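You operate a simulated robot arm through the tools that you are given. There is no shell and no other tool. Be economical: measure what you need, move in short steps, check, and stop when the job is done.

You run a simulated robot arm. Do the job below in one go: nothing can be reset, and whatever is moved stays where it is left.

TASK
The extractor shows NO FLOW: couple the hose, set suction to 2 and test the flow.
Fine: switch off before you touch the hose; off again after GOOD shows.
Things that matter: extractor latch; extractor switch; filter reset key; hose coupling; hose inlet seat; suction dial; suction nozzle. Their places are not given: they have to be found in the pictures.

It is judged by the outcome, as a careful person would: the job done as asked, and still so three seconds after it is handed in. It fails if anything else is knocked over, pushed out of place, dropped, spilled or broken.

THE ROBOT
A 6-joint arm with a two-finger parallel gripper, fixed in place. Base frame: the origin is at the foot of the arm, x ahead of it, y to its left, z up. Lengths are in m, angles in degrees, forces in N, time in s.
With the tool pointing down near the work surface it reaches from about 0.26 to 0.68 m from the base axis. Its first joint turns from -66.0 to 66.0 degrees. Payload 2.9 kg.
Tool frame: the origin (TCP) lies between the finger pads and is the grasp point; the fingertips stand 0.03 m ahead of it; z points along the fingers, y is the line along which they close. Largest opening 0.11 m; finger width 0.02, thickness 0.01; the body of the gripper, 0.048 by 0.112 m, starts 0.055 m behind the TCP.
Orientation is that of the tool frame in the base frame, as a unit quaternion [w, x, y, z]. With the fingers straight down and closing along the base's y, the tool's x points along the base's -x, its y along +y and its z along -z.

THE INTERFACE
- The arm moves only by the tool arm_command. Its argument "commands" is a list of rows, each a list of 3 entries, a list of its own where there are three numbers: the shift along the tool's x, y, z in mm, then the turn, a rotation vector about the tool's x, y, z in degrees, then the gripper command, from -1 (shut) to 1 (fully open), values between in proportion. In form: [[[x, y, z], [wx, wy, wz], claw], ...]. A call has 1 to 20 rows; each row shifts and turns the commanded pose from where the row before left it, along the tool's axes as they then stand. A row lasts 0.2 s, in which the tool goes at most 0.05 m and 8.6 degrees; a call with a longer step from one row to the next is refused whole, and so is a gripper value outside its range. A pose out of reach is approached as far as the arm can. The call stops where the force on the tool passes 90 N (or 10 N more than at its start, if that is more) or the arm is blocked; 0.2 s more then pass. Each finger travels about 0.108 m/s and halts on what it meets, pressing with about 27 N; the grip force reading is that of the motor and also rises with nothing between the fingers. The clock runs only during rows and for 0.2 s after the last one: add rows that do not move to give the fingers time. The reply holds the time, the measured pose of the TCP, the force on the tool along the base axes, the opening and the grip force, in the units named above and with some noise, with the torque about the TCP (base axes, N m) and any sound that the robot's microphone picked up, and new pictures: "pictures" is both (left out), scene, wrist or none.
- Cameras (640 x 400 px; columns grow to the right, rows downward): "scene" is fixed at [0.0686, 0.4238, 1.392]; the picture's right is [-0.85, -0.53, 0.00], its down [-0.26, 0.42, -0.87] and it looks along [0.46, -0.74, -0.50] (base axes); focal length 362 px, centre (320, 200). "wrist" rides on the gripper at [0.072, 0.017, -0.103] in the tool frame; the picture's right is [-0.23, 0.97, 0.00], its down [-0.76, -0.18, -0.62] and it looks along [-0.61, -0.14, 0.78] (tool axes); focal length 222 px, centre (320, 200).
- pixel_to_xyz(camera, pixels): there is no depth. For up to 12 entries [column, row, z] of the newest picture of that camera ("zoom" is the newest enlarged one), the place [x, y] in the base frame at which the ray of that pixel passes the height z, good to about 0.002 m. No time passes.
- enlarge(camera, box): a new picture of the part [left, top, right, bottom] of that camera's present view, enlarged. No time passes.
- job_done(): hands the job in; it is judged then, once.

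Work in short steps. Measure before you move; look again where a grasp or a placing could have gone wrong, and mend it. You have 80 turns and 200 pictures in all, those below and enlarged ones among them. Open the gripper and draw the arm clear of the work before you hand the job in, unless the task says otherwise; then end with one line.

The tools are called as name(argument=value, ...) on one line, values as JSON. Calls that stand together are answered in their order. arm_command: Moves the arm, as the interface text tells. Its arguments: {"type":"object","properties":{"commands":{"type":"array","items":{"type":"array"}},"pictures":{"type":"string","enum":["both","scene","wrist","none"]}},"required":["commands"]} The other tools are called the same way: pixel_to_xyz (camera, pixels) gives the place at which the rays of pixels pass given heights; enlarge (camera, box) takes an enlarged picture of a part of a camera's view; job_done () hands the job in.

At the start:

```text
time_s: 0.0
tcp_pos: [0.3611, -0.0229, 1.0588]
tcp_rot: [-0.001, 0.0, 1.0, 0.0]
force: [0.1, 0.3, 0.5]
moment: [-0.01, 0.03, -0.03]
gripper_width: 0.1099
finger_force: 0.0
```

scene: 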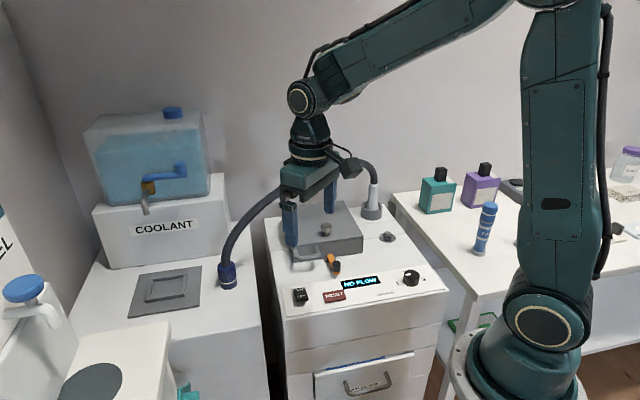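
wrist: 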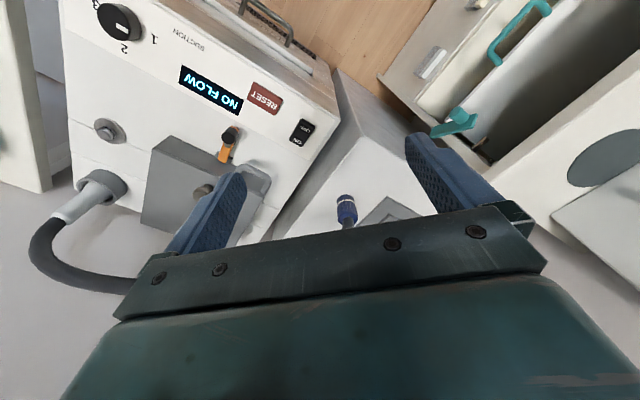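

The extractor shows NO FLOW around scene (360,281); I enlarge both views to identify the parts.

enlarge(camera="scene", box=[200, 150, 460, 312])

enlarge(camera="wrist", box=[20, 0, 380, 225])

```text
2.46 times, centred on (330, 231) of scene
```

zoom: 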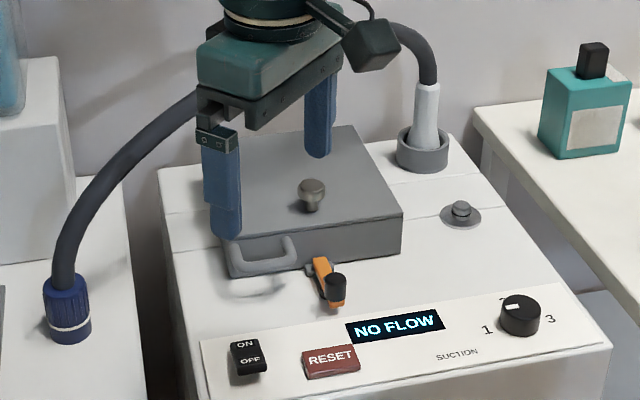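

```text
1.78 times, centred on (200, 112) of wrist
```

zoom: 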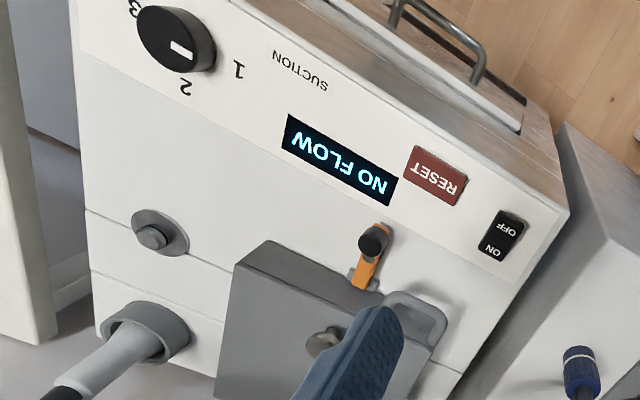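

I triangulate: the same features through both cameras at two heights.

pixel_to_xyz(camera="scene", pixels=[[360, 281, 0.6], [360, 281, 0.8], [228, 288, 0.6], [228, 288, 0.8], [388, 237, 0.6], [388, 237, 0.8], [300, 296, 0.6], [300, 296, 0.8], [412, 277, 0.6], [412, 277, 0.8]])

pixel_to_xyz(camera="wrist", pixels=[[210, 90, 0.6], [210, 90, 0.8], [346, 200, 0.6], [346, 200, 0.8], [106, 130, 0.6], [106, 130, 0.8], [301, 131, 0.6], [301, 131, 0.8], [120, 22, 0.6], [120, 22, 0.8]])

```text
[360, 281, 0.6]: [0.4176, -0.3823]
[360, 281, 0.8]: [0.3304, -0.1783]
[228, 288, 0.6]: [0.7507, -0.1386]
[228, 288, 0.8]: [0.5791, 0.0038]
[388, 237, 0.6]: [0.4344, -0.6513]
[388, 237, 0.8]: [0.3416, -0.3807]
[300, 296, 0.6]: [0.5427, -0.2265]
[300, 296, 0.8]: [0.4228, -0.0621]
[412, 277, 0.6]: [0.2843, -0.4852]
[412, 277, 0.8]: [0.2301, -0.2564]
```

```text
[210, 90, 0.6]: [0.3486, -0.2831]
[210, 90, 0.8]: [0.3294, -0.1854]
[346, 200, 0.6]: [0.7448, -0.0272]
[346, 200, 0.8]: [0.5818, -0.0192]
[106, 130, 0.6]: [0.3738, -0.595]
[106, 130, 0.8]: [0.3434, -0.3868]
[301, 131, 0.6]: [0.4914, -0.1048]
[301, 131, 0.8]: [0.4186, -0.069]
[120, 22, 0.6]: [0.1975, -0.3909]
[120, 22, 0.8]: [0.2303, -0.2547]
```

Extractor top is z≈0.80; switch (0.42,-0.065), dial (0.23,-0.256). I locate the ring, the lever, the drawers' knobs and the blue end, and look closer at the ring and hose ends.

pixel_to_xyz(camera="scene", pixels=[[371, 213, 0.8], [371, 213, 0.85], [335, 274, 0.8], [336, 262, 0.82], [325, 228, 0.85], [325, 228, 0.9], [227, 266, 0.8], [227, 266, 0.85], [165, 295, 0.8]])

pixel_to_xyz(camera="wrist", pixels=[[103, 188, 0.8], [103, 188, 0.85], [222, 160, 0.8], [230, 135, 0.82], [203, 190, 0.85], [203, 190, 0.9], [346, 222, 0.8], [346, 222, 0.85], [346, 222, 0.75]])

enlarge(camera="scene", box=[330, 150, 430, 212])

enlarge(camera="wrist", box=[20, 90, 340, 290])

```text
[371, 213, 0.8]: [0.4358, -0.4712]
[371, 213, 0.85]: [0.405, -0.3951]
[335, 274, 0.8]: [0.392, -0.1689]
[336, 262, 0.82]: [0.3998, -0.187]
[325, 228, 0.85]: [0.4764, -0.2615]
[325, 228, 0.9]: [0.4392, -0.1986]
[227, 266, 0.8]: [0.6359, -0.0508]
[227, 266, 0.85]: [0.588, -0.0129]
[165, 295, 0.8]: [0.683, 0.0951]
```

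```text
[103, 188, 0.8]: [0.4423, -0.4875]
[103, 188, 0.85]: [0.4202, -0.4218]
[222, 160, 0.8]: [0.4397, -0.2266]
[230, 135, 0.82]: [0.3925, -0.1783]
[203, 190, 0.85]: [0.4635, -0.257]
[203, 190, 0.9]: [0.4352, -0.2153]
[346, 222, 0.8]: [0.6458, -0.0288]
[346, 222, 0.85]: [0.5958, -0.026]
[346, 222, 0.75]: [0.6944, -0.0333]
```

```text
6.40 times, centred on (380, 181) of scene
```

zoom: 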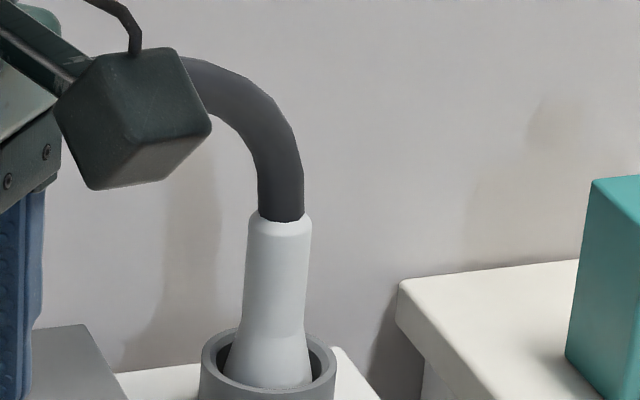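

```text
2.00 times, centred on (180, 190) of wrist
```

zoom: 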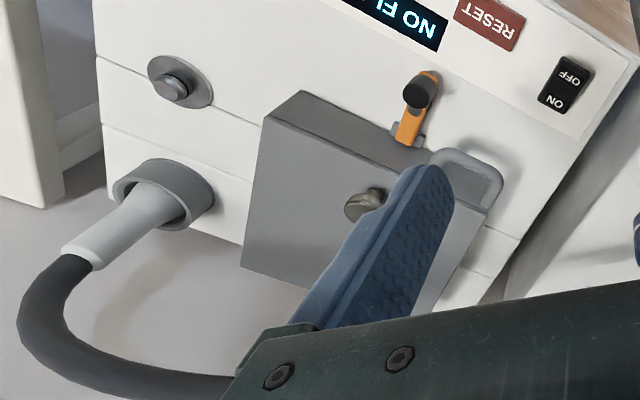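

Zooming on the blue end in both views.

enlarge(camera="scene", box=[187, 240, 283, 300])

enlarge(camera="wrist", box=[300, 170, 396, 230])

enlarge(camera="scene", box=[290, 195, 418, 275])

```text
6.67 times, centred on (235, 270) of scene
```

zoom: 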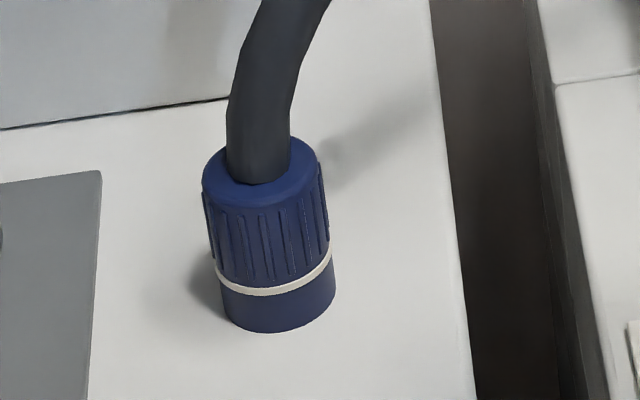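

```text
6.67 times, centred on (348, 200) of wrist
```

zoom: 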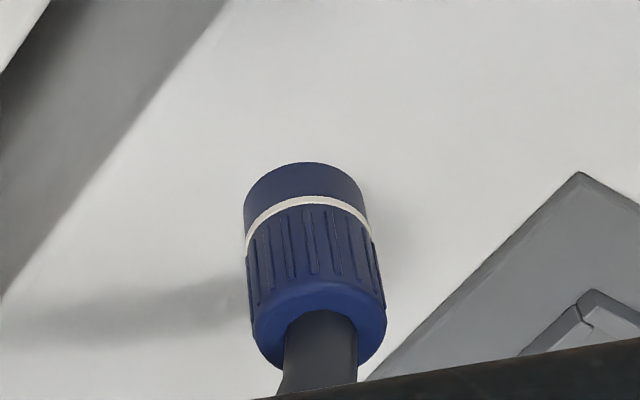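

```text
5.00 times, centred on (354, 235) of scene
```

zoom: 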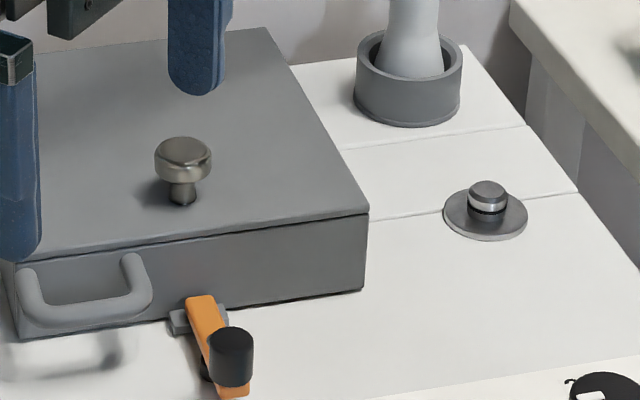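

The blue coupling stands loose on the left bench and the stub at (0.342,-0.385) is its seat. I zoom on the switch, dial and latch.

enlarge(camera="scene", box=[280, 255, 376, 315])

enlarge(camera="wrist", box=[200, 80, 328, 160])

enlarge(camera="wrist", box=[80, 0, 176, 60])

enlarge(camera="scene", box=[370, 250, 450, 300])

```text
6.67 times, centred on (328, 285) of scene
```

zoom: 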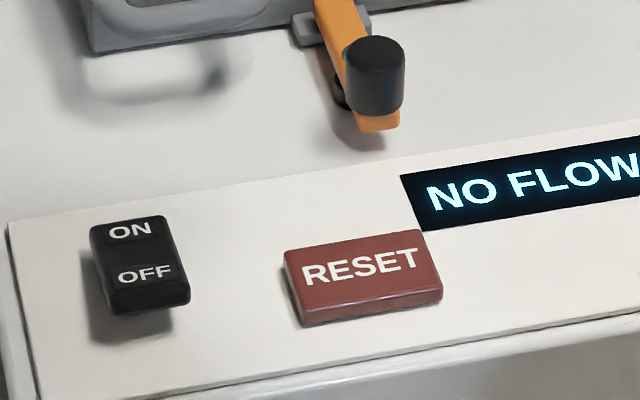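

```text
5.00 times, centred on (264, 120) of wrist
```

zoom: 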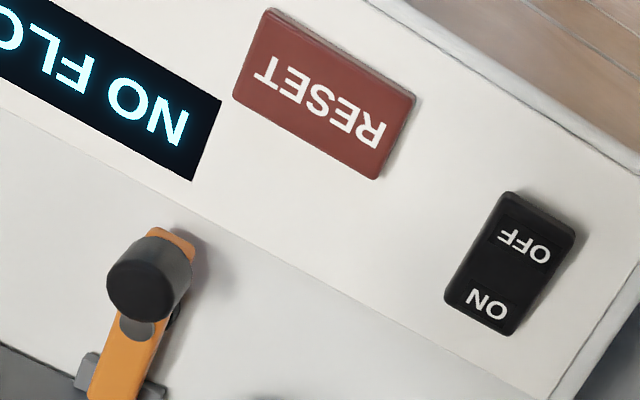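

```text
6.67 times, centred on (128, 30) of wrist
```

zoom: 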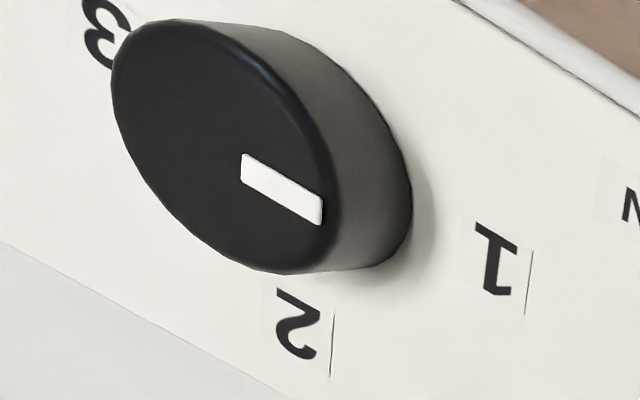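

```text
8.00 times, centred on (410, 275) of scene
```

zoom: 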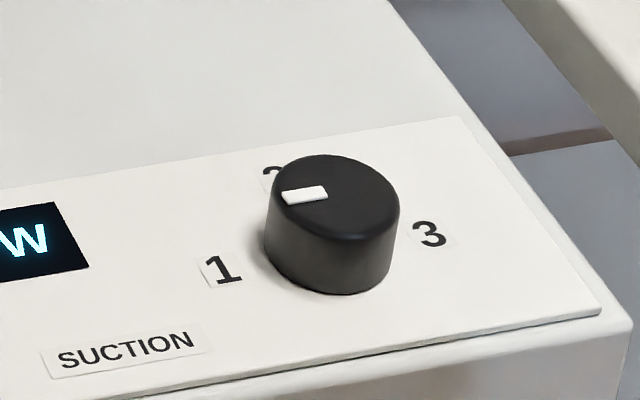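

The rocker's OFF side is up (machine on), dial at 1. I compute exact spots of OFF, ON, RESET and dial.

pixel_to_xyz(camera="wrist", pixels=[[305, 127, 0.812], [297.4, 141, 0.806], [306, 121, 0.812], [265, 99, 0.808], [116, 20, 0.83], [127, 44, 0.8], [155, 40, 0.8], [97, 5, 0.8], [120, 26, 0.83], [127, 29, 0.83]])

pixel_to_xyz(camera="scene", pixels=[[302, 296, 0.812], [299.5, 290, 0.806], [334, 296, 0.808], [411.5, 271, 0.83], [397.5, 283.5, 0.8], [423.7, 279, 0.8], [404, 271.5, 0.8], [411.5, 271, 0.82], [408, 274.3, 0.83]])

```text
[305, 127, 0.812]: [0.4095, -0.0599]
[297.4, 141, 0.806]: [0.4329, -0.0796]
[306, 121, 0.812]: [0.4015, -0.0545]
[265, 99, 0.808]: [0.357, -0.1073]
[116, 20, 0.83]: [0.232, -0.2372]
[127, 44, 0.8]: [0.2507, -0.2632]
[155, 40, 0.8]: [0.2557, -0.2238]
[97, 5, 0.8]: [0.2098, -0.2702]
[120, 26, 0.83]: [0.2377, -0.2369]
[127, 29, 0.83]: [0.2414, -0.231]
```

```text
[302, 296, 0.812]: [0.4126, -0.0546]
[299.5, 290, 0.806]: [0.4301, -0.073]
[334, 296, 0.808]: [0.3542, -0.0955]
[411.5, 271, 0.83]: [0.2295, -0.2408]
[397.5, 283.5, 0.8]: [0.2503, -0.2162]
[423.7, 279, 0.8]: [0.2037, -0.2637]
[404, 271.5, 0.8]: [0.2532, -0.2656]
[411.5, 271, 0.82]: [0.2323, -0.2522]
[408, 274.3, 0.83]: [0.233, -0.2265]
```

I shut the gripper and lower it above the OFF end at (0.406,-0.053), stopping high first.

arm_command(commands=[[[-15, -10, 40], [0, 0, 0], -1], [[-15, -10, 40], [0, 0, 0], -1], [[-15, -10, 40], [0, 0, 0], -1], [[0, 0, 40], [0, 0, 0], -1], [[0, 0, 20], [0, 0, 0], -1], [[0, 0, 0], [0, 0, 0], -1]])

```text
time_s: 1.4
tcp_pos: [0.4053, -0.0552, 0.8803]
tcp_rot: [0.0, 0.0, 1.0, 0.0]
force: [0.4, -0.5, -0.6]
moment: [-0.02, -0.04, 0.02]
gripper_width: 0.0
finger_force: 27.1
```

scene: 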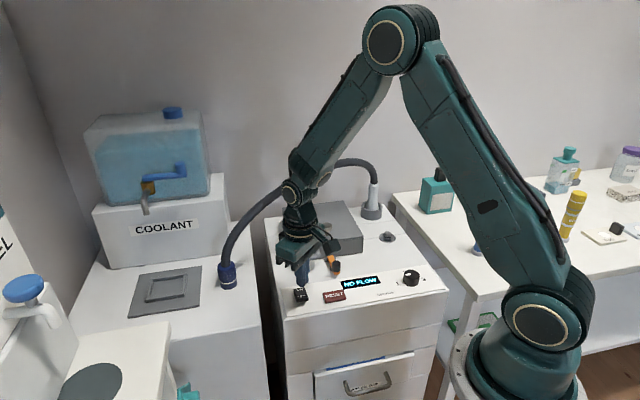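
wrist: 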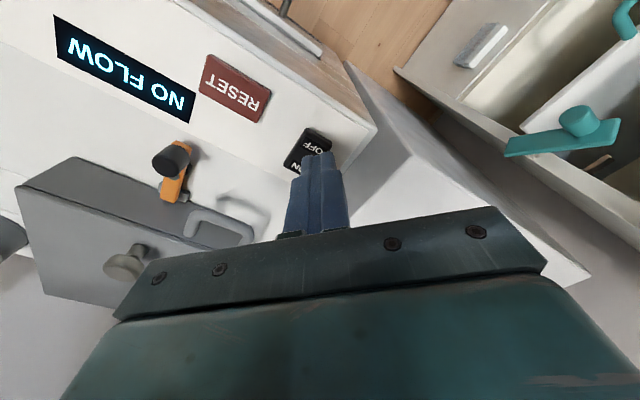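

The tip hangs over the switch; I descend in small rows, watching the force.

arm_command(commands=[[[0, 0, 20], [0, 0, 0], -1], [[0, 0, 12], [0, 0, 0], -1], [[0, 0, 3], [0, 0, 0], -1], [[0, 0, 3], [0, 0, 0], -1], [[0, 0, 3], [0, 0, 0], -1], [[0, 0, 3], [0, 0, 0], -1]])

enlarge(camera="scene", box=[280, 240, 408, 320])

```text
time_s: 2.8
tcp_pos: [0.4063, -0.0532, 0.8353]
tcp_rot: [0.0, -0.001, 1.0, 0.0]
force: [-0.8, 0.7, 1.9]
moment: [0.06, 0.01, 0.02]
gripper_width: 0.0001
finger_force: 26.7
```

scene: 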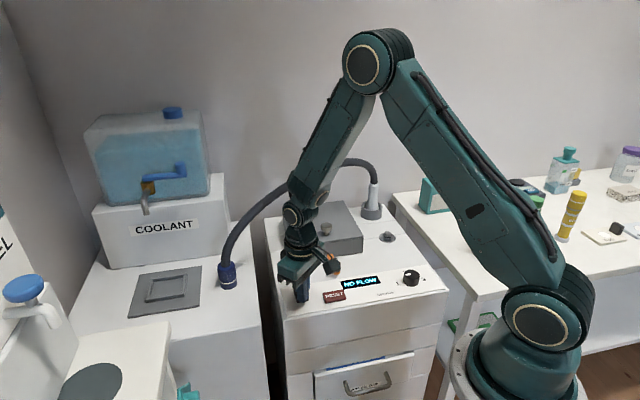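
wrist: 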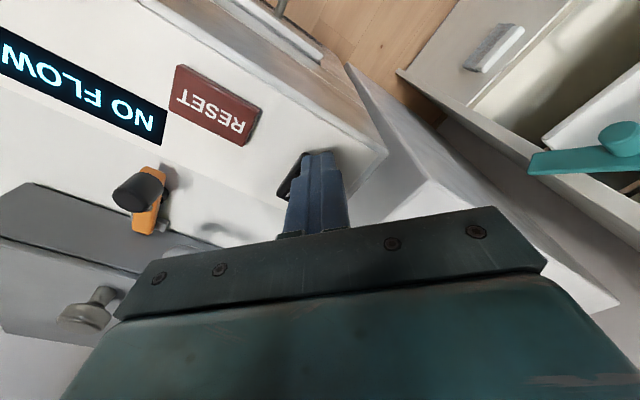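

```text
5.00 times, centred on (344, 280) of scene
```

zoom: 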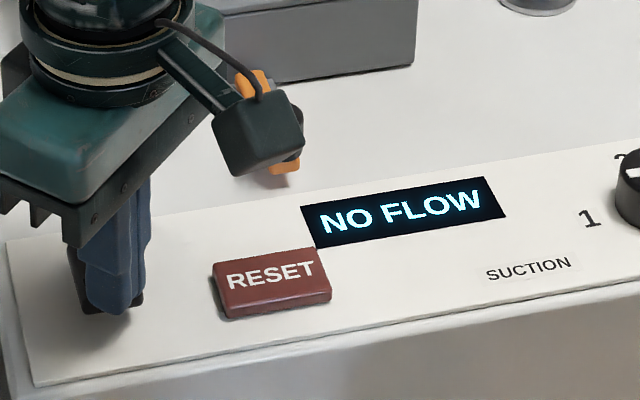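

Force is only 2 N; I press further in 2 mm rows.

arm_command(commands=[[[0, 0, 2], [0, 0, 0], -1], [[0, 0, 2], [0, 0, 0], -1], [[0, 0, 2], [0, 0, 0], -1]], pictures="scene")

enlarge(camera="scene", box=[280, 240, 408, 320])

```text
time_s: 3.6
tcp_pos: [0.4053, -0.0547, 0.8284]
tcp_rot: [0.0, 0.001, 1.0, 0.0]
force: [0.1, -0.2, 2.8]
moment: [-0.02, 0.0, -0.02]
gripper_width: 0.0
finger_force: 27.4
```

scene: 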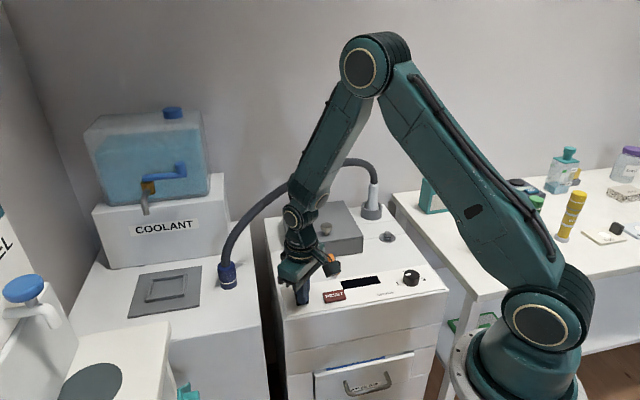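

```text
5.00 times, centred on (344, 280) of scene
```

zoom: 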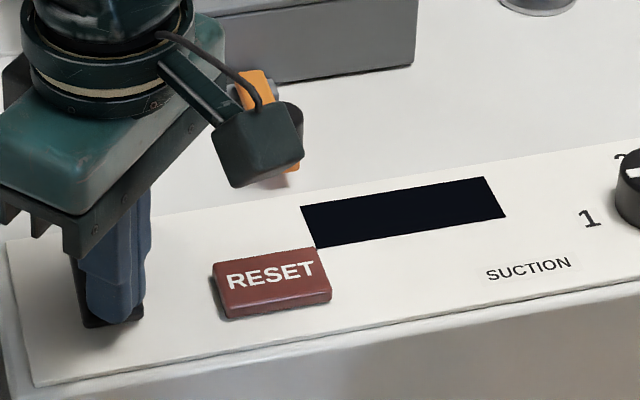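

The display is dark: switched off. I lift clear, yaw -30°, open, and move to a stand-off near the blue coupling (0.607,-0.024), then tilt 40° so the hose clears the palm.

arm_command(commands=[[[0, 0, -40], [0, 0, 0], -1], [[0, 0, -40], [0, 0, 0], -1], [[0, 0, -40], [0, 0, 0], -1], [[0, 0, 0], [0, 0, 7.5], 0], [[0, 0, 0], [0, 0, 7.5], 0], [[0, 0, 0], [0, 0, 7.5], 0], [[0, 0, 0], [0, 0, 7.5], 0], [[-22.5, 32, 0], [0, 0, 0], 0], [[-22.5, 32, 0], [0, 0, 0], 0], [[-22.5, 32, 0], [0, 0, 0], 0], [[-22.5, 32, 0], [0, 0, 0], 0], [[0, 0, 0], [0, -8, 0], 0], [[0, 0, 0], [0, -8, 0], 0], [[0, 0, 0], [0, -8, 0], 0], [[0, 0, 0], [0, -8, 0], 0], [[0, 0, 0], [0, -8, 0], 0], [[0, 0, 0], [0, 0, 0], 0]])

```text
time_s: 7.2
tcp_pos: [0.5477, 0.0126, 0.9498]
tcp_rot: [0.33, 0.243, 0.908, -0.088]
force: [0.0, -0.6, -0.1]
moment: [0.01, 0.0, -0.02]
gripper_width: 0.0548
finger_force: 0.1
```

scene: 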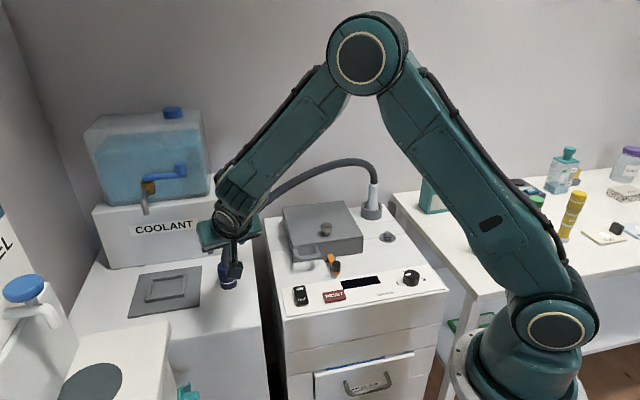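
wrist: 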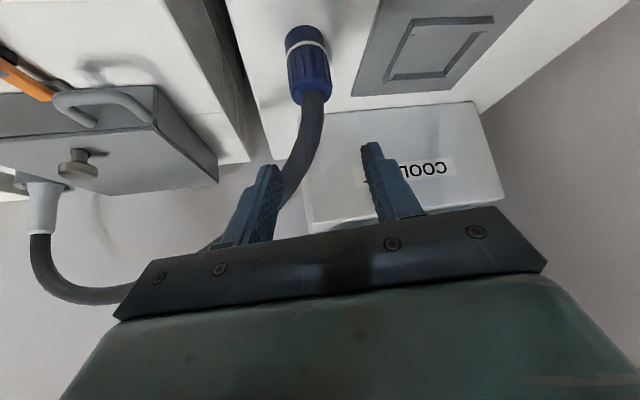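

Clear wrist view of the coupling: base near (304,33), top near (313,93). I measure its axis and the table height again.

enlarge(camera="wrist", box=[240, 0, 400, 100])

pixel_to_xyz(camera="wrist", pixels=[[303, 35, 0.766], [303, 35, 0.8], [313, 92, 0.83], [313, 92, 0.84], [313, 92, 0.82], [309, 65, 0.805]])

pixel_to_xyz(camera="scene", pixels=[[229, 286.8, 0.766], [229, 286.8, 0.8], [226.4, 264.7, 0.83], [226.4, 264.7, 0.84], [226.4, 264.7, 0.82]])

```text
4.00 times, centred on (320, 50) of wrist
```

zoom: 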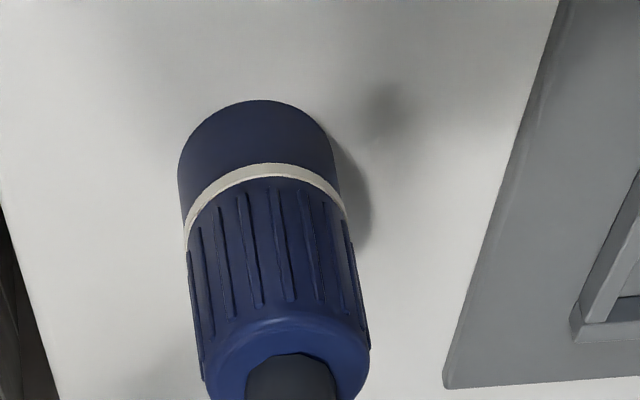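

```text
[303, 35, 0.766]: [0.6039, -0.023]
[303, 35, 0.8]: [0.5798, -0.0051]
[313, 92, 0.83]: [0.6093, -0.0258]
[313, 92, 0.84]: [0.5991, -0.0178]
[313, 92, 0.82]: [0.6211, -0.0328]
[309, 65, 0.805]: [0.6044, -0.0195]
```

```text
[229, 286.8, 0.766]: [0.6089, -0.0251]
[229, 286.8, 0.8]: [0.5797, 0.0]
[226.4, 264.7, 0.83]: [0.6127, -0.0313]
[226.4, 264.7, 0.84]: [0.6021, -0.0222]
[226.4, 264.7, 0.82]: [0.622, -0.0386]
```

Both cameras agree on axis (0.607,-0.024), bottom ≈0.768, top ≈0.833. I open to 0.08, line up and advance along the tool axis, pausing short of contact.

arm_command(commands=[[[20, -1, 20], [0, 0, 0], 0.45], [[18.7, -1, 26], [0, 0, 0], 0.45], [[0, 0, 30], [0, 0, 0], 0.45], [[0, 0, 25], [0, 0, 0], 0.45], [[0, 0, 0], [0, 0, 0], 0.45]])

```text
time_s: 8.4
tcp_pos: [0.5773, -0.0067, 0.8462]
tcp_rot: [0.33, 0.243, 0.908, -0.089]
force: [-0.4, 0.5, 0.6]
moment: [-0.01, 0.03, 0.02]
gripper_width: 0.0798
finger_force: 0.1
```

scene: 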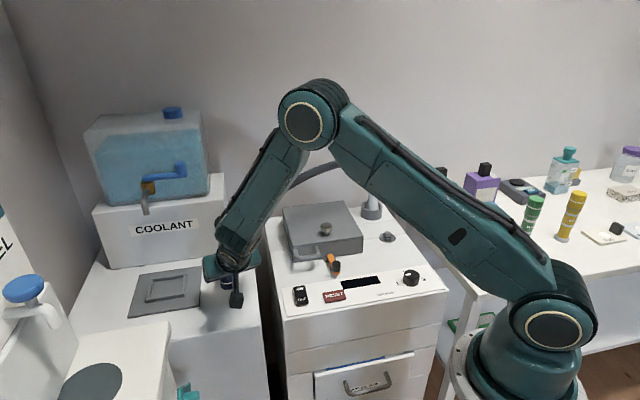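
wrist: 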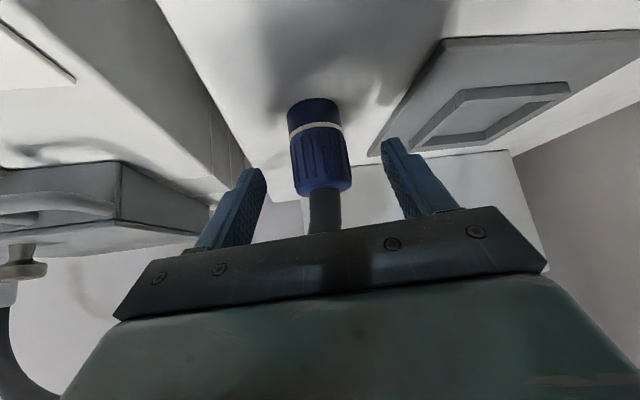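

The coupling sits centrally between the fingers; I advance 44 mm and close.

arm_command(commands=[[[0, 0, 22], [0, 0, 0], 0.45], [[0, 0, 22], [0, 0, 0], 0.45], [[0, 0, 0], [0, 0, 0], 0.45], [[0, 0, 0], [0, 0, 0], -1], [[0, 0, 0], [0, 0, 0], -1], [[0, 0, 0], [0, 0, 0], -1]])

```text
time_s: 9.8
tcp_pos: [0.6023, -0.0202, 0.812]
tcp_rot: [0.331, 0.243, 0.907, -0.09]
force: [1.0, 0.7, -0.2]
moment: [0.0, -0.01, -0.02]
gripper_width: 0.0389
finger_force: 26.3
```

scene: 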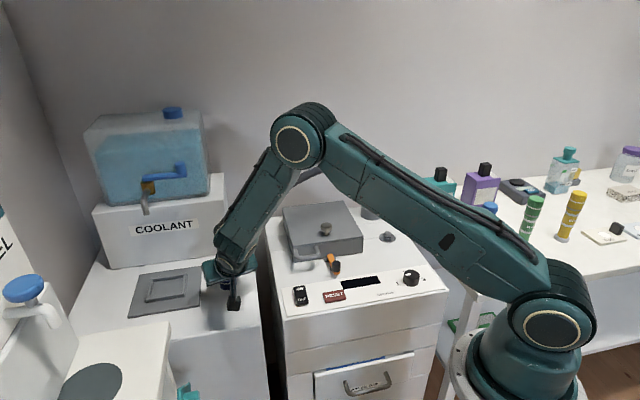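
wrist: 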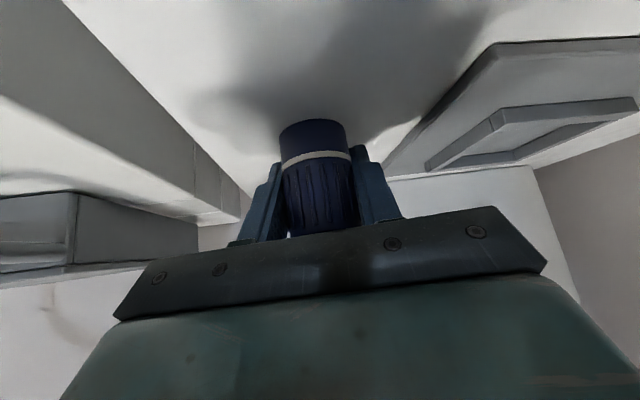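

Gripped at 0.039 m. I lift straight up 0.17 m and check that it came along.

arm_command(commands=[[[-12.9, 0, -15.3], [0, 0, 0], -1], [[-19.3, 0, -23], [0, 0, 0], -1], [[-19.3, 0, -23], [0, 0, 0], -1], [[-25.7, 0, -30.6], [0, 0, 0], -1], [[-25.7, 0, -30.6], [0, 0, 0], -1], [[-6.4, 0, -7.7], [0, 0, 0], -1], [[0, 0, 0], [0, 0, 0], -1]])

```text
time_s: 11.4
tcp_pos: [0.6014, -0.0217, 0.9823]
tcp_rot: [0.33, 0.243, 0.908, -0.089]
force: [0.5, -0.1, -0.7]
moment: [-0.02, 0.02, 0.02]
gripper_width: 0.039
finger_force: 27.4
```

scene: 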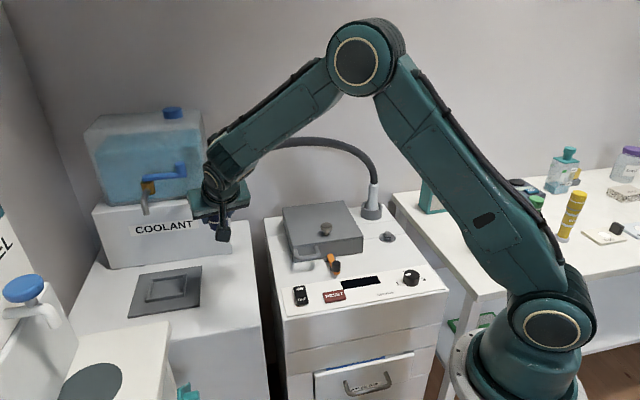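
wrist: 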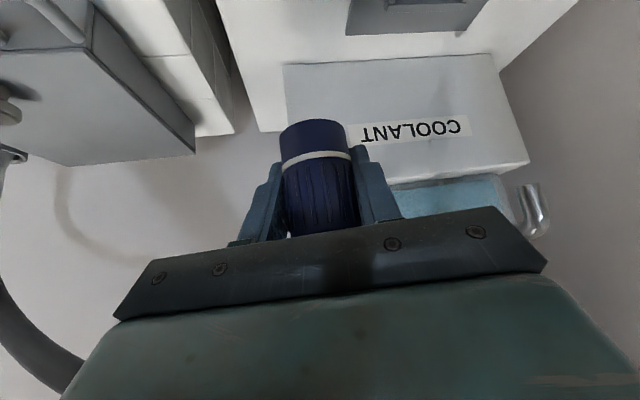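

The coupling hangs firmly in the grip. I carry it over toward the stub at this height, first two thirds of the way.

arm_command(commands=[[[3.05, -37, -2.6], [0, 0, 0], -1], [[3.05, -37, -2.6], [0, 0, 0], -1], [[3.05, -37, -2.6], [0, 0, 0], -1], [[3.05, -37, -2.6], [0, 0, 0], -1], [[3.05, -37, -2.6], [0, 0, 0], -1], [[3.05, -37, -2.6], [0, 0, 0], -1], [[3.05, -37, -2.6], [0, 0, 0], -1], [[3.05, -37, -2.6], [0, 0, 0], -1], [[0, 0, 0], [0, 0, 0], -1]])

```text
time_s: 13.4
tcp_pos: [0.427, -0.2606, 0.9842]
tcp_rot: [0.331, 0.243, 0.908, -0.088]
force: [-0.1, -0.3, -0.3]
moment: [0.02, -0.03, 0.0]
gripper_width: 0.0388
finger_force: 27.5
```

scene: 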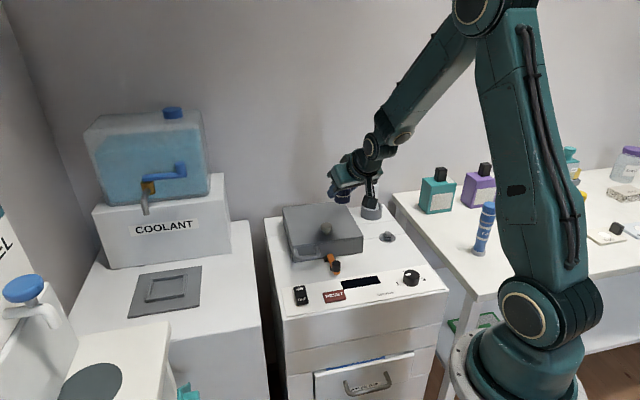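
wrist: 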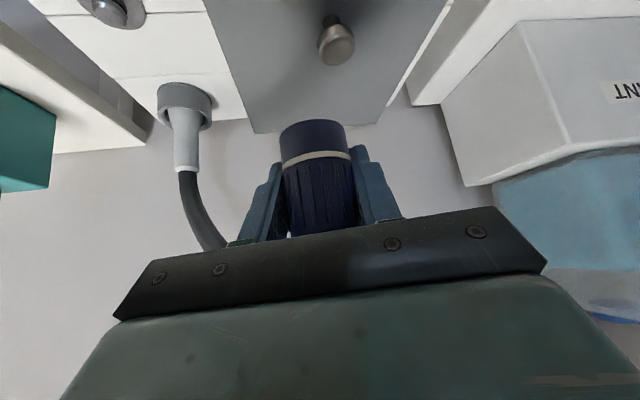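

Hose trails toward the nozzle as hoped. I move the rest over the stub, staying high.

arm_command(commands=[[[3.25, -37.7, -2.75], [0, 0, 0], -1], [[3.25, -37.7, -2.75], [0, 0, 0], -1], [[3.25, -37.7, -2.75], [0, 0, 0], -1], [[3.25, -37.7, -2.75], [0, 0, 0], -1], [[0, 0, 0], [0, 0, 0], -1]])

enlarge(camera="scene", box=[330, 170, 458, 250])

enlarge(camera="wrist", box=[200, 0, 456, 160])

```text
time_s: 14.6
tcp_pos: [0.3369, -0.3846, 0.9845]
tcp_rot: [0.33, 0.243, 0.908, -0.089]
force: [0.2, -0.6, -1.0]
moment: [0.0, 0.05, 0.01]
gripper_width: 0.0389
finger_force: 27.0
```

scene: 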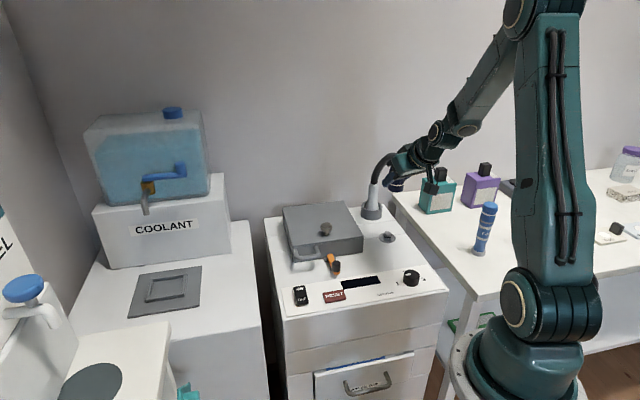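
wrist: 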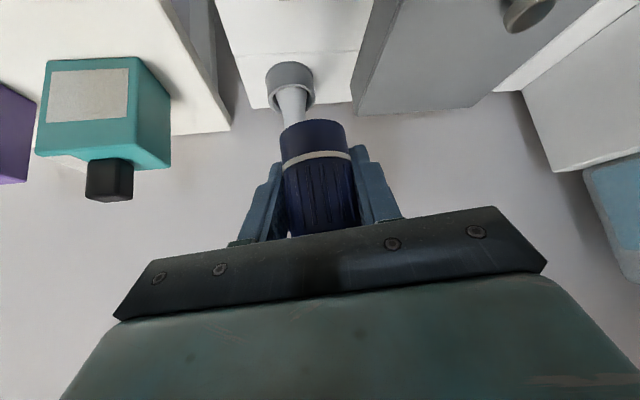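

```text
5.00 times, centred on (394, 210) of scene
```

zoom: 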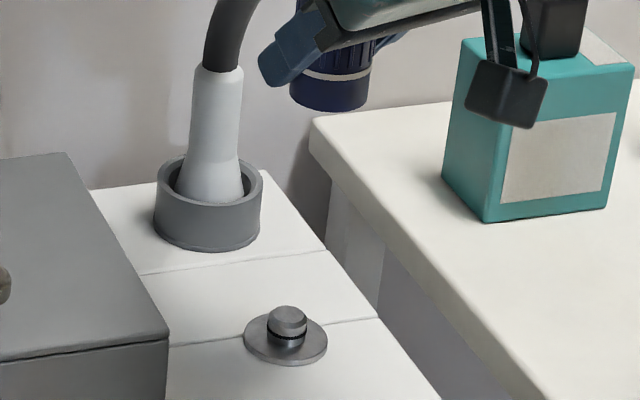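

```text
2.50 times, centred on (328, 80) of wrist
```

zoom: 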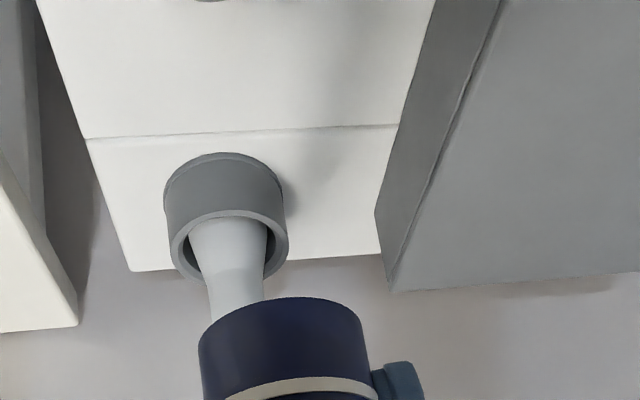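

The stub lies just out of the wrist view's top edge. I descend 70 mm to bring it into view, still above it.

arm_command(commands=[[[22.5, 0, 26.8], [0, 0, 0], -1], [[22.5, 0, 26.8], [0, 0, 0], -1], [[0, 0, 0], [0, 0, 0], -1]])

enlarge(camera="wrist", box=[200, 0, 456, 160])

enlarge(camera="scene", box=[350, 190, 446, 250])

pixel_to_xyz(camera="scene", pixels=[[387.2, 238.4, 0.802], [387.2, 238.4, 0.81], [387.6, 232.6, 0.815], [387.6, 232.6, 0.82], [387.6, 232.6, 0.825]])

```text
time_s: 15.4
tcp_pos: [0.3359, -0.3854, 0.9132]
tcp_rot: [0.33, 0.242, 0.908, -0.088]
force: [0.4, 0.6, -1.4]
moment: [-0.04, 0.01, 0.01]
gripper_width: 0.039
finger_force: 26.9
```

scene: 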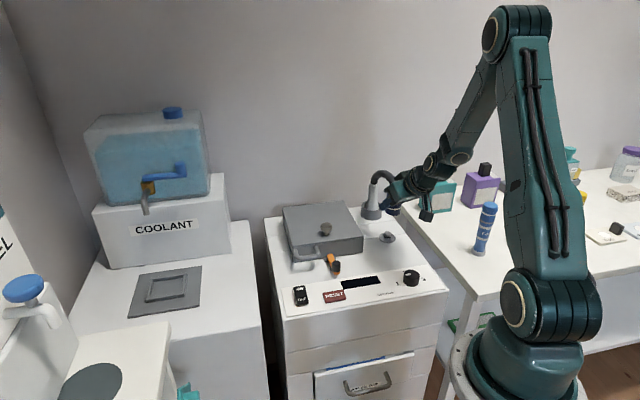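
wrist: 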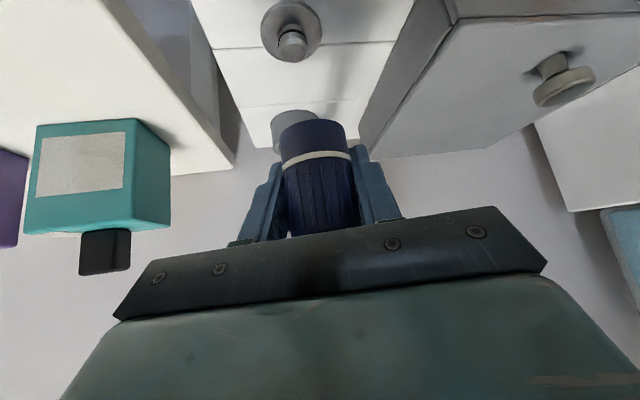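

```text
2.50 times, centred on (328, 80) of wrist
```

zoom: 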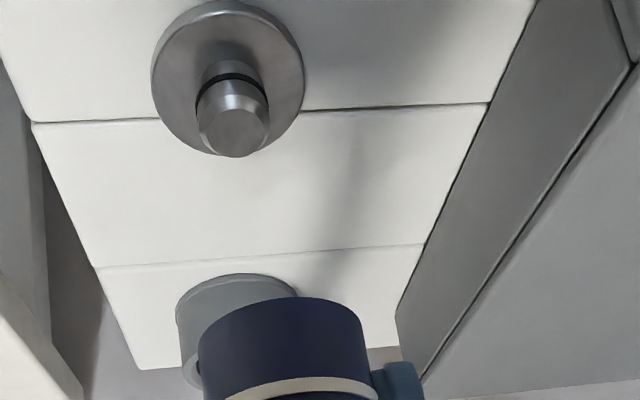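

```text
6.67 times, centred on (398, 220) of scene
```

zoom: 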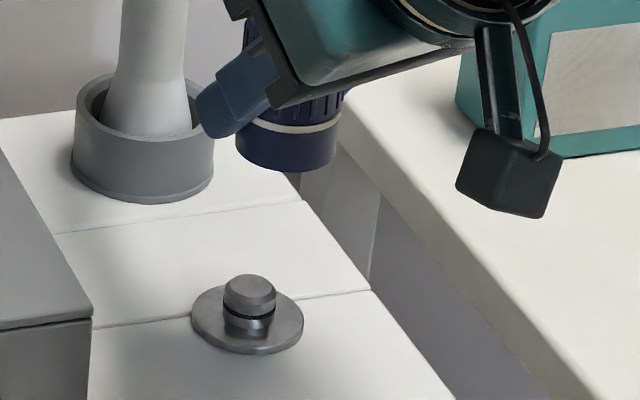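

```text
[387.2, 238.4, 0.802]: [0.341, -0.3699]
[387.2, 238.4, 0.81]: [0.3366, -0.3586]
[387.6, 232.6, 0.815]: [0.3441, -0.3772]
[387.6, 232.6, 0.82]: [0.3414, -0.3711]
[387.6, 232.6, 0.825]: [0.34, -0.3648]
```

Stub now visible: flange centre wrist (291,32), top (295,51). I measure these and the coupling's lower rim apex (314,119).

pixel_to_xyz(camera="wrist", pixels=[[291.2, 32, 0.8], [291.2, 32, 0.805], [295.2, 51.2, 0.815], [295.2, 51.2, 0.82], [295.2, 51.2, 0.825], [295.2, 51.2, 0.83], [314, 118.8, 0.865], [314, 118.8, 0.869], [314, 118.8, 0.873], [279.5, 138, 0.869], [346, 132, 0.869]])

pixel_to_xyz(camera="scene", pixels=[[387.2, 237.9, 0.8], [387.4, 233.2, 0.815], [387.4, 233.2, 0.82], [393, 214.3, 0.869], [385.4, 213.5, 0.869], [400.7, 213.5, 0.869]])

```text
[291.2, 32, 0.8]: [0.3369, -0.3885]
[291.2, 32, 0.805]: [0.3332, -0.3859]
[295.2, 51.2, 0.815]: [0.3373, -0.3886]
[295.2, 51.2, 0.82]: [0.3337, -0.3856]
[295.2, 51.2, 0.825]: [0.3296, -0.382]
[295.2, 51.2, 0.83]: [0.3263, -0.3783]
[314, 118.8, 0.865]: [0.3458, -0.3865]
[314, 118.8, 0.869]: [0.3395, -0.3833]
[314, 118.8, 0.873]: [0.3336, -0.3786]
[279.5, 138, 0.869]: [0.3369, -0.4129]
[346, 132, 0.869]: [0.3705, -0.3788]
```

```text
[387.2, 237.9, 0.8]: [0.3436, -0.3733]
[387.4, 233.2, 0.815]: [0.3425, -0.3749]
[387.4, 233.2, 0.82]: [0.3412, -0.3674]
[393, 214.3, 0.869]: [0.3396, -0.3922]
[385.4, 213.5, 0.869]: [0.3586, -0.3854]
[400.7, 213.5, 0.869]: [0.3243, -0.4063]
```

Two-camera fit puts the stub at about (0.348,-0.395), top z≈0.80, panel ≈0.787; the coupling axis is ≈(0.341,-0.388). I shift 9 mm forward and descend 45 mm to compare closely.

arm_command(commands=[[[-7.2, -2.2, 6], [0, 0, 0], -1], [[14.5, 0, 17.2], [0, 0, 0], -1], [[14.5, 0, 17.2], [0, 0, 0], -1], [[0, 0, 0], [0, 0, 0], -1]])

enlarge(camera="wrist", box=[250, 60, 378, 140])

enlarge(camera="scene", box=[350, 200, 430, 250])

```text
time_s: 16.4
tcp_pos: [0.3445, -0.39, 0.8705]
tcp_rot: [0.33, 0.244, 0.908, -0.089]
force: [-0.1, 0.7, -0.4]
moment: [0.01, 0.02, -0.01]
gripper_width: 0.0389
finger_force: 26.4
```

scene: 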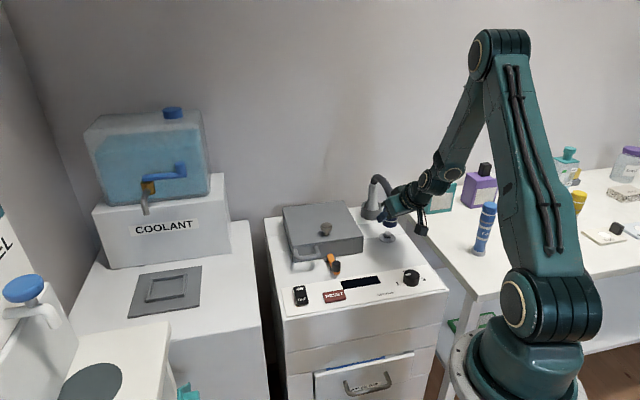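
wrist: 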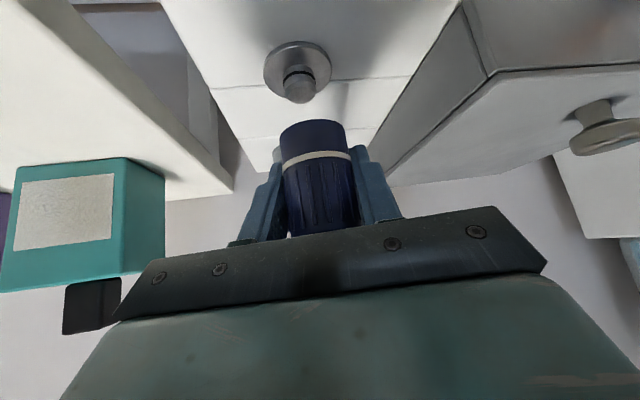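

```text
5.00 times, centred on (314, 100) of wrist
```

zoom: 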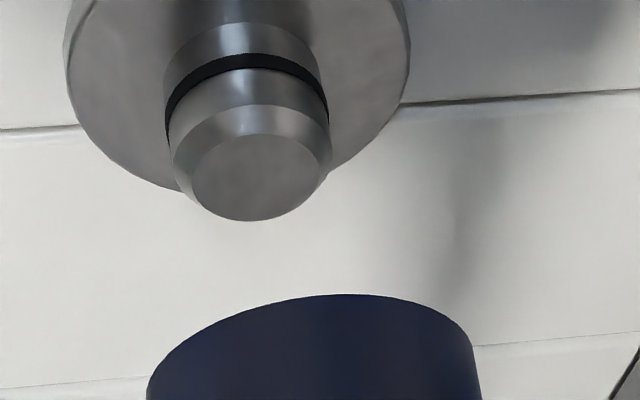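

```text
8.00 times, centred on (390, 225) of scene
```

zoom: 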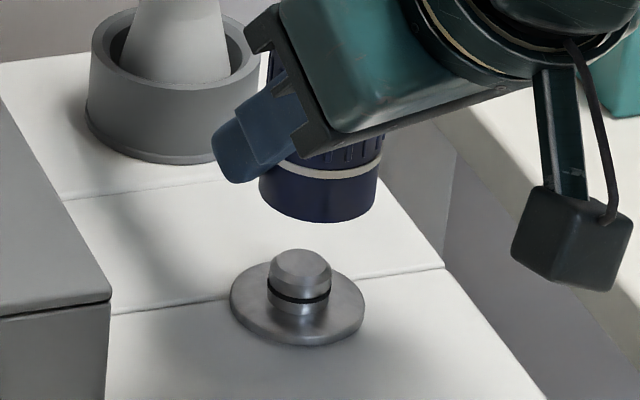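

I take fresh rays for the stub from this pose to refine its position.

pixel_to_xyz(camera="wrist", pixels=[[301.4, 95, 0.79], [301.4, 95, 0.8], [301.4, 95, 0.81], [297.6, 72, 0.785], [297.6, 72, 0.79], [297.6, 72, 0.8], [319, 119, 0.8265], [280, 138, 0.8265], [345.5, 134, 0.8265]])

pixel_to_xyz(camera="scene", pixels=[[387.5, 233, 0.79], [387.5, 233, 0.8], [387.5, 233, 0.81], [387.2, 237.7, 0.785], [387.2, 237.7, 0.79], [387.2, 237.7, 0.8], [389.8, 227.5, 0.8265], [382.5, 223.5, 0.8265], [397, 223.5, 0.8265]])

```text
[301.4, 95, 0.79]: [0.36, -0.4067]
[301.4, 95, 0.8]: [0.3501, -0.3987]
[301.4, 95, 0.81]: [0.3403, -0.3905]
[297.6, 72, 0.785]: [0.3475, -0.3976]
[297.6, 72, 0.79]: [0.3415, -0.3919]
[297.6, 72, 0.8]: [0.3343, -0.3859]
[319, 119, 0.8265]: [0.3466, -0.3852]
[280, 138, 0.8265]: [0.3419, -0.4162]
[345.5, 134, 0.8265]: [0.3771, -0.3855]
```

```text
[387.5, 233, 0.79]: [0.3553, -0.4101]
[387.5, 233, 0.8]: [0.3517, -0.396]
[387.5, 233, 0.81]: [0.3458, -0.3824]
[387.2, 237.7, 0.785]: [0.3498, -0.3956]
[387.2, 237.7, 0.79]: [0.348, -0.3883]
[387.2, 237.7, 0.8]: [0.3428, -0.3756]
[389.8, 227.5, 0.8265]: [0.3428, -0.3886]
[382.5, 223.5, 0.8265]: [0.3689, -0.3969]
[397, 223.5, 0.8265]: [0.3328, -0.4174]
```

Stub refined to (0.350,-0.397), top 0.80. I shift 4 mm forward, 2 mm in -y and lower 16 mm, then compare again at close range.

arm_command(commands=[[[-3.1, -2.2, 2.6], [0, 0, 0], -1], [[10.3, 0, 12.3], [0, 0, 0], -1], [[0, 0, 0], [0, 0, 0], -1]])

enlarge(camera="wrist", box=[250, 70, 378, 150])

enlarge(camera="scene", box=[350, 200, 430, 250])

```text
time_s: 17.2
tcp_pos: [0.3459, -0.3954, 0.853]
tcp_rot: [0.331, 0.244, 0.907, -0.088]
force: [-0.1, 0.2, -0.5]
moment: [-0.01, -0.02, -0.03]
gripper_width: 0.0389
finger_force: 26.5
```

scene: 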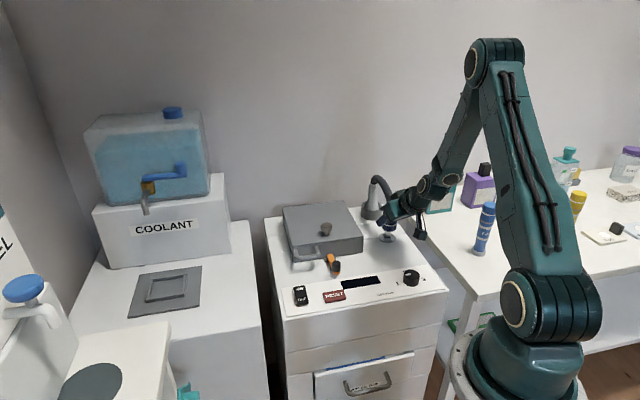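
wrist: 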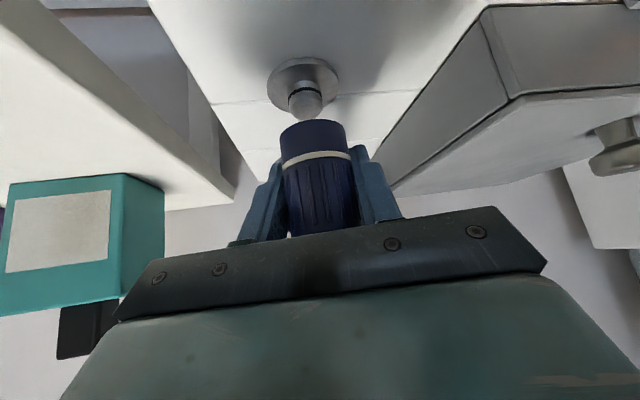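

```text
5.00 times, centred on (314, 110) of wrist
```

zoom: 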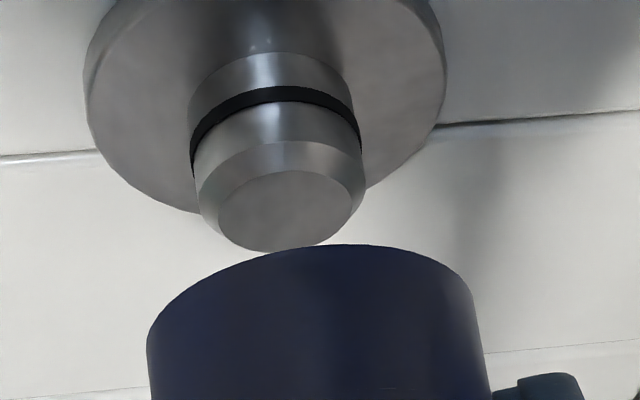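

```text
8.00 times, centred on (390, 225) of scene
```

zoom: 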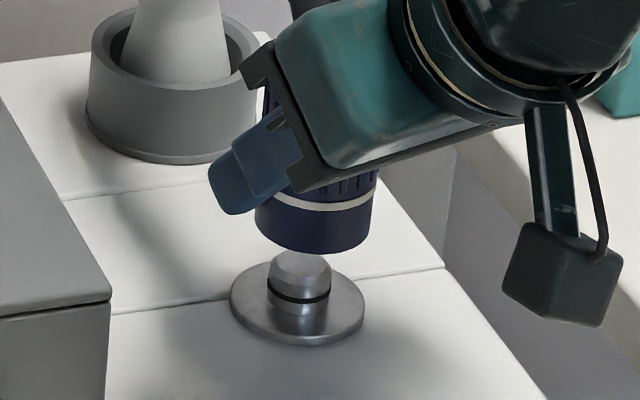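

The lateral offsets in both views imply the coupling still needs ~7 mm forward and ~1.5 mm in -y. I apply that, drop 8 mm and look again.

arm_command(commands=[[[-5.4, -1.5, 4.5], [0, 0, 0], -1], [[5.1, 0, 6.1], [0, 0, 0], -1], [[0, 0, 0], [0, 0, 0], -1]])

enlarge(camera="wrist", box=[250, 70, 378, 150])

enlarge(camera="scene", box=[350, 200, 430, 250])

```text
time_s: 18.0
tcp_pos: [0.3516, -0.4001, 0.845]
tcp_rot: [0.331, 0.243, 0.908, -0.088]
force: [-0.3, -0.6, -0.2]
moment: [0.01, -0.03, -0.01]
gripper_width: 0.0388
finger_force: 26.9
```

scene: 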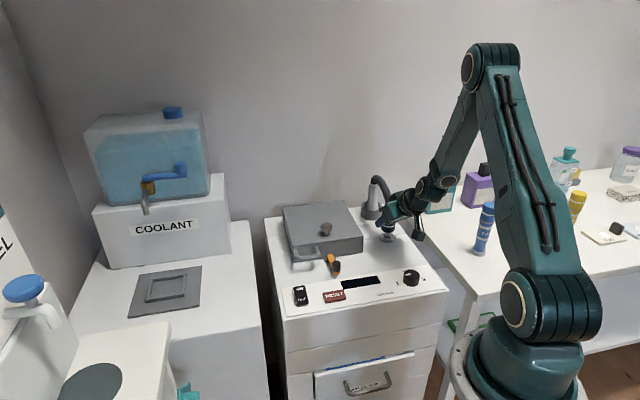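
wrist: 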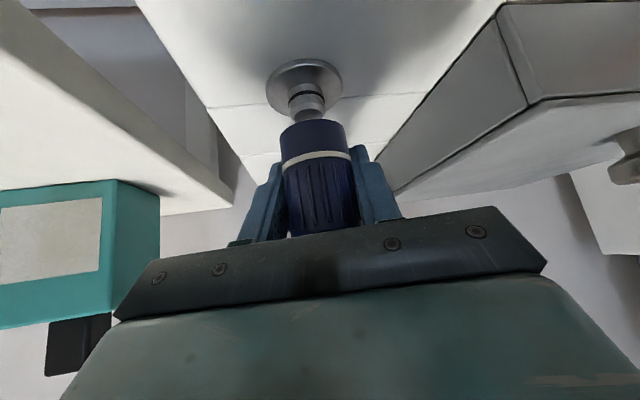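

```text
5.00 times, centred on (314, 110) of wrist
```

zoom: 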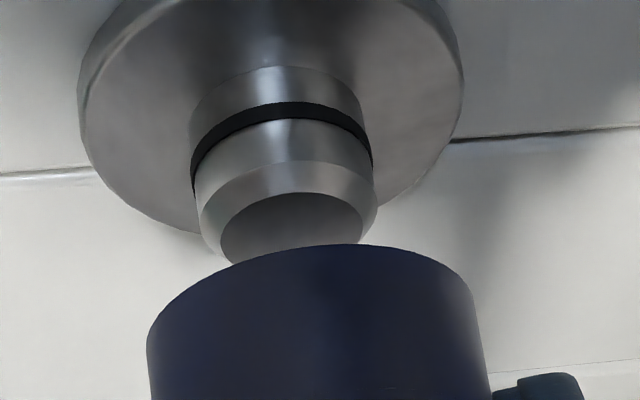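

```text
8.00 times, centred on (390, 225) of scene
```

zoom: 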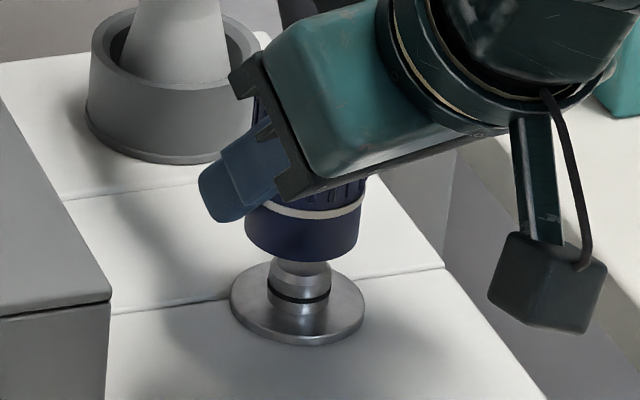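

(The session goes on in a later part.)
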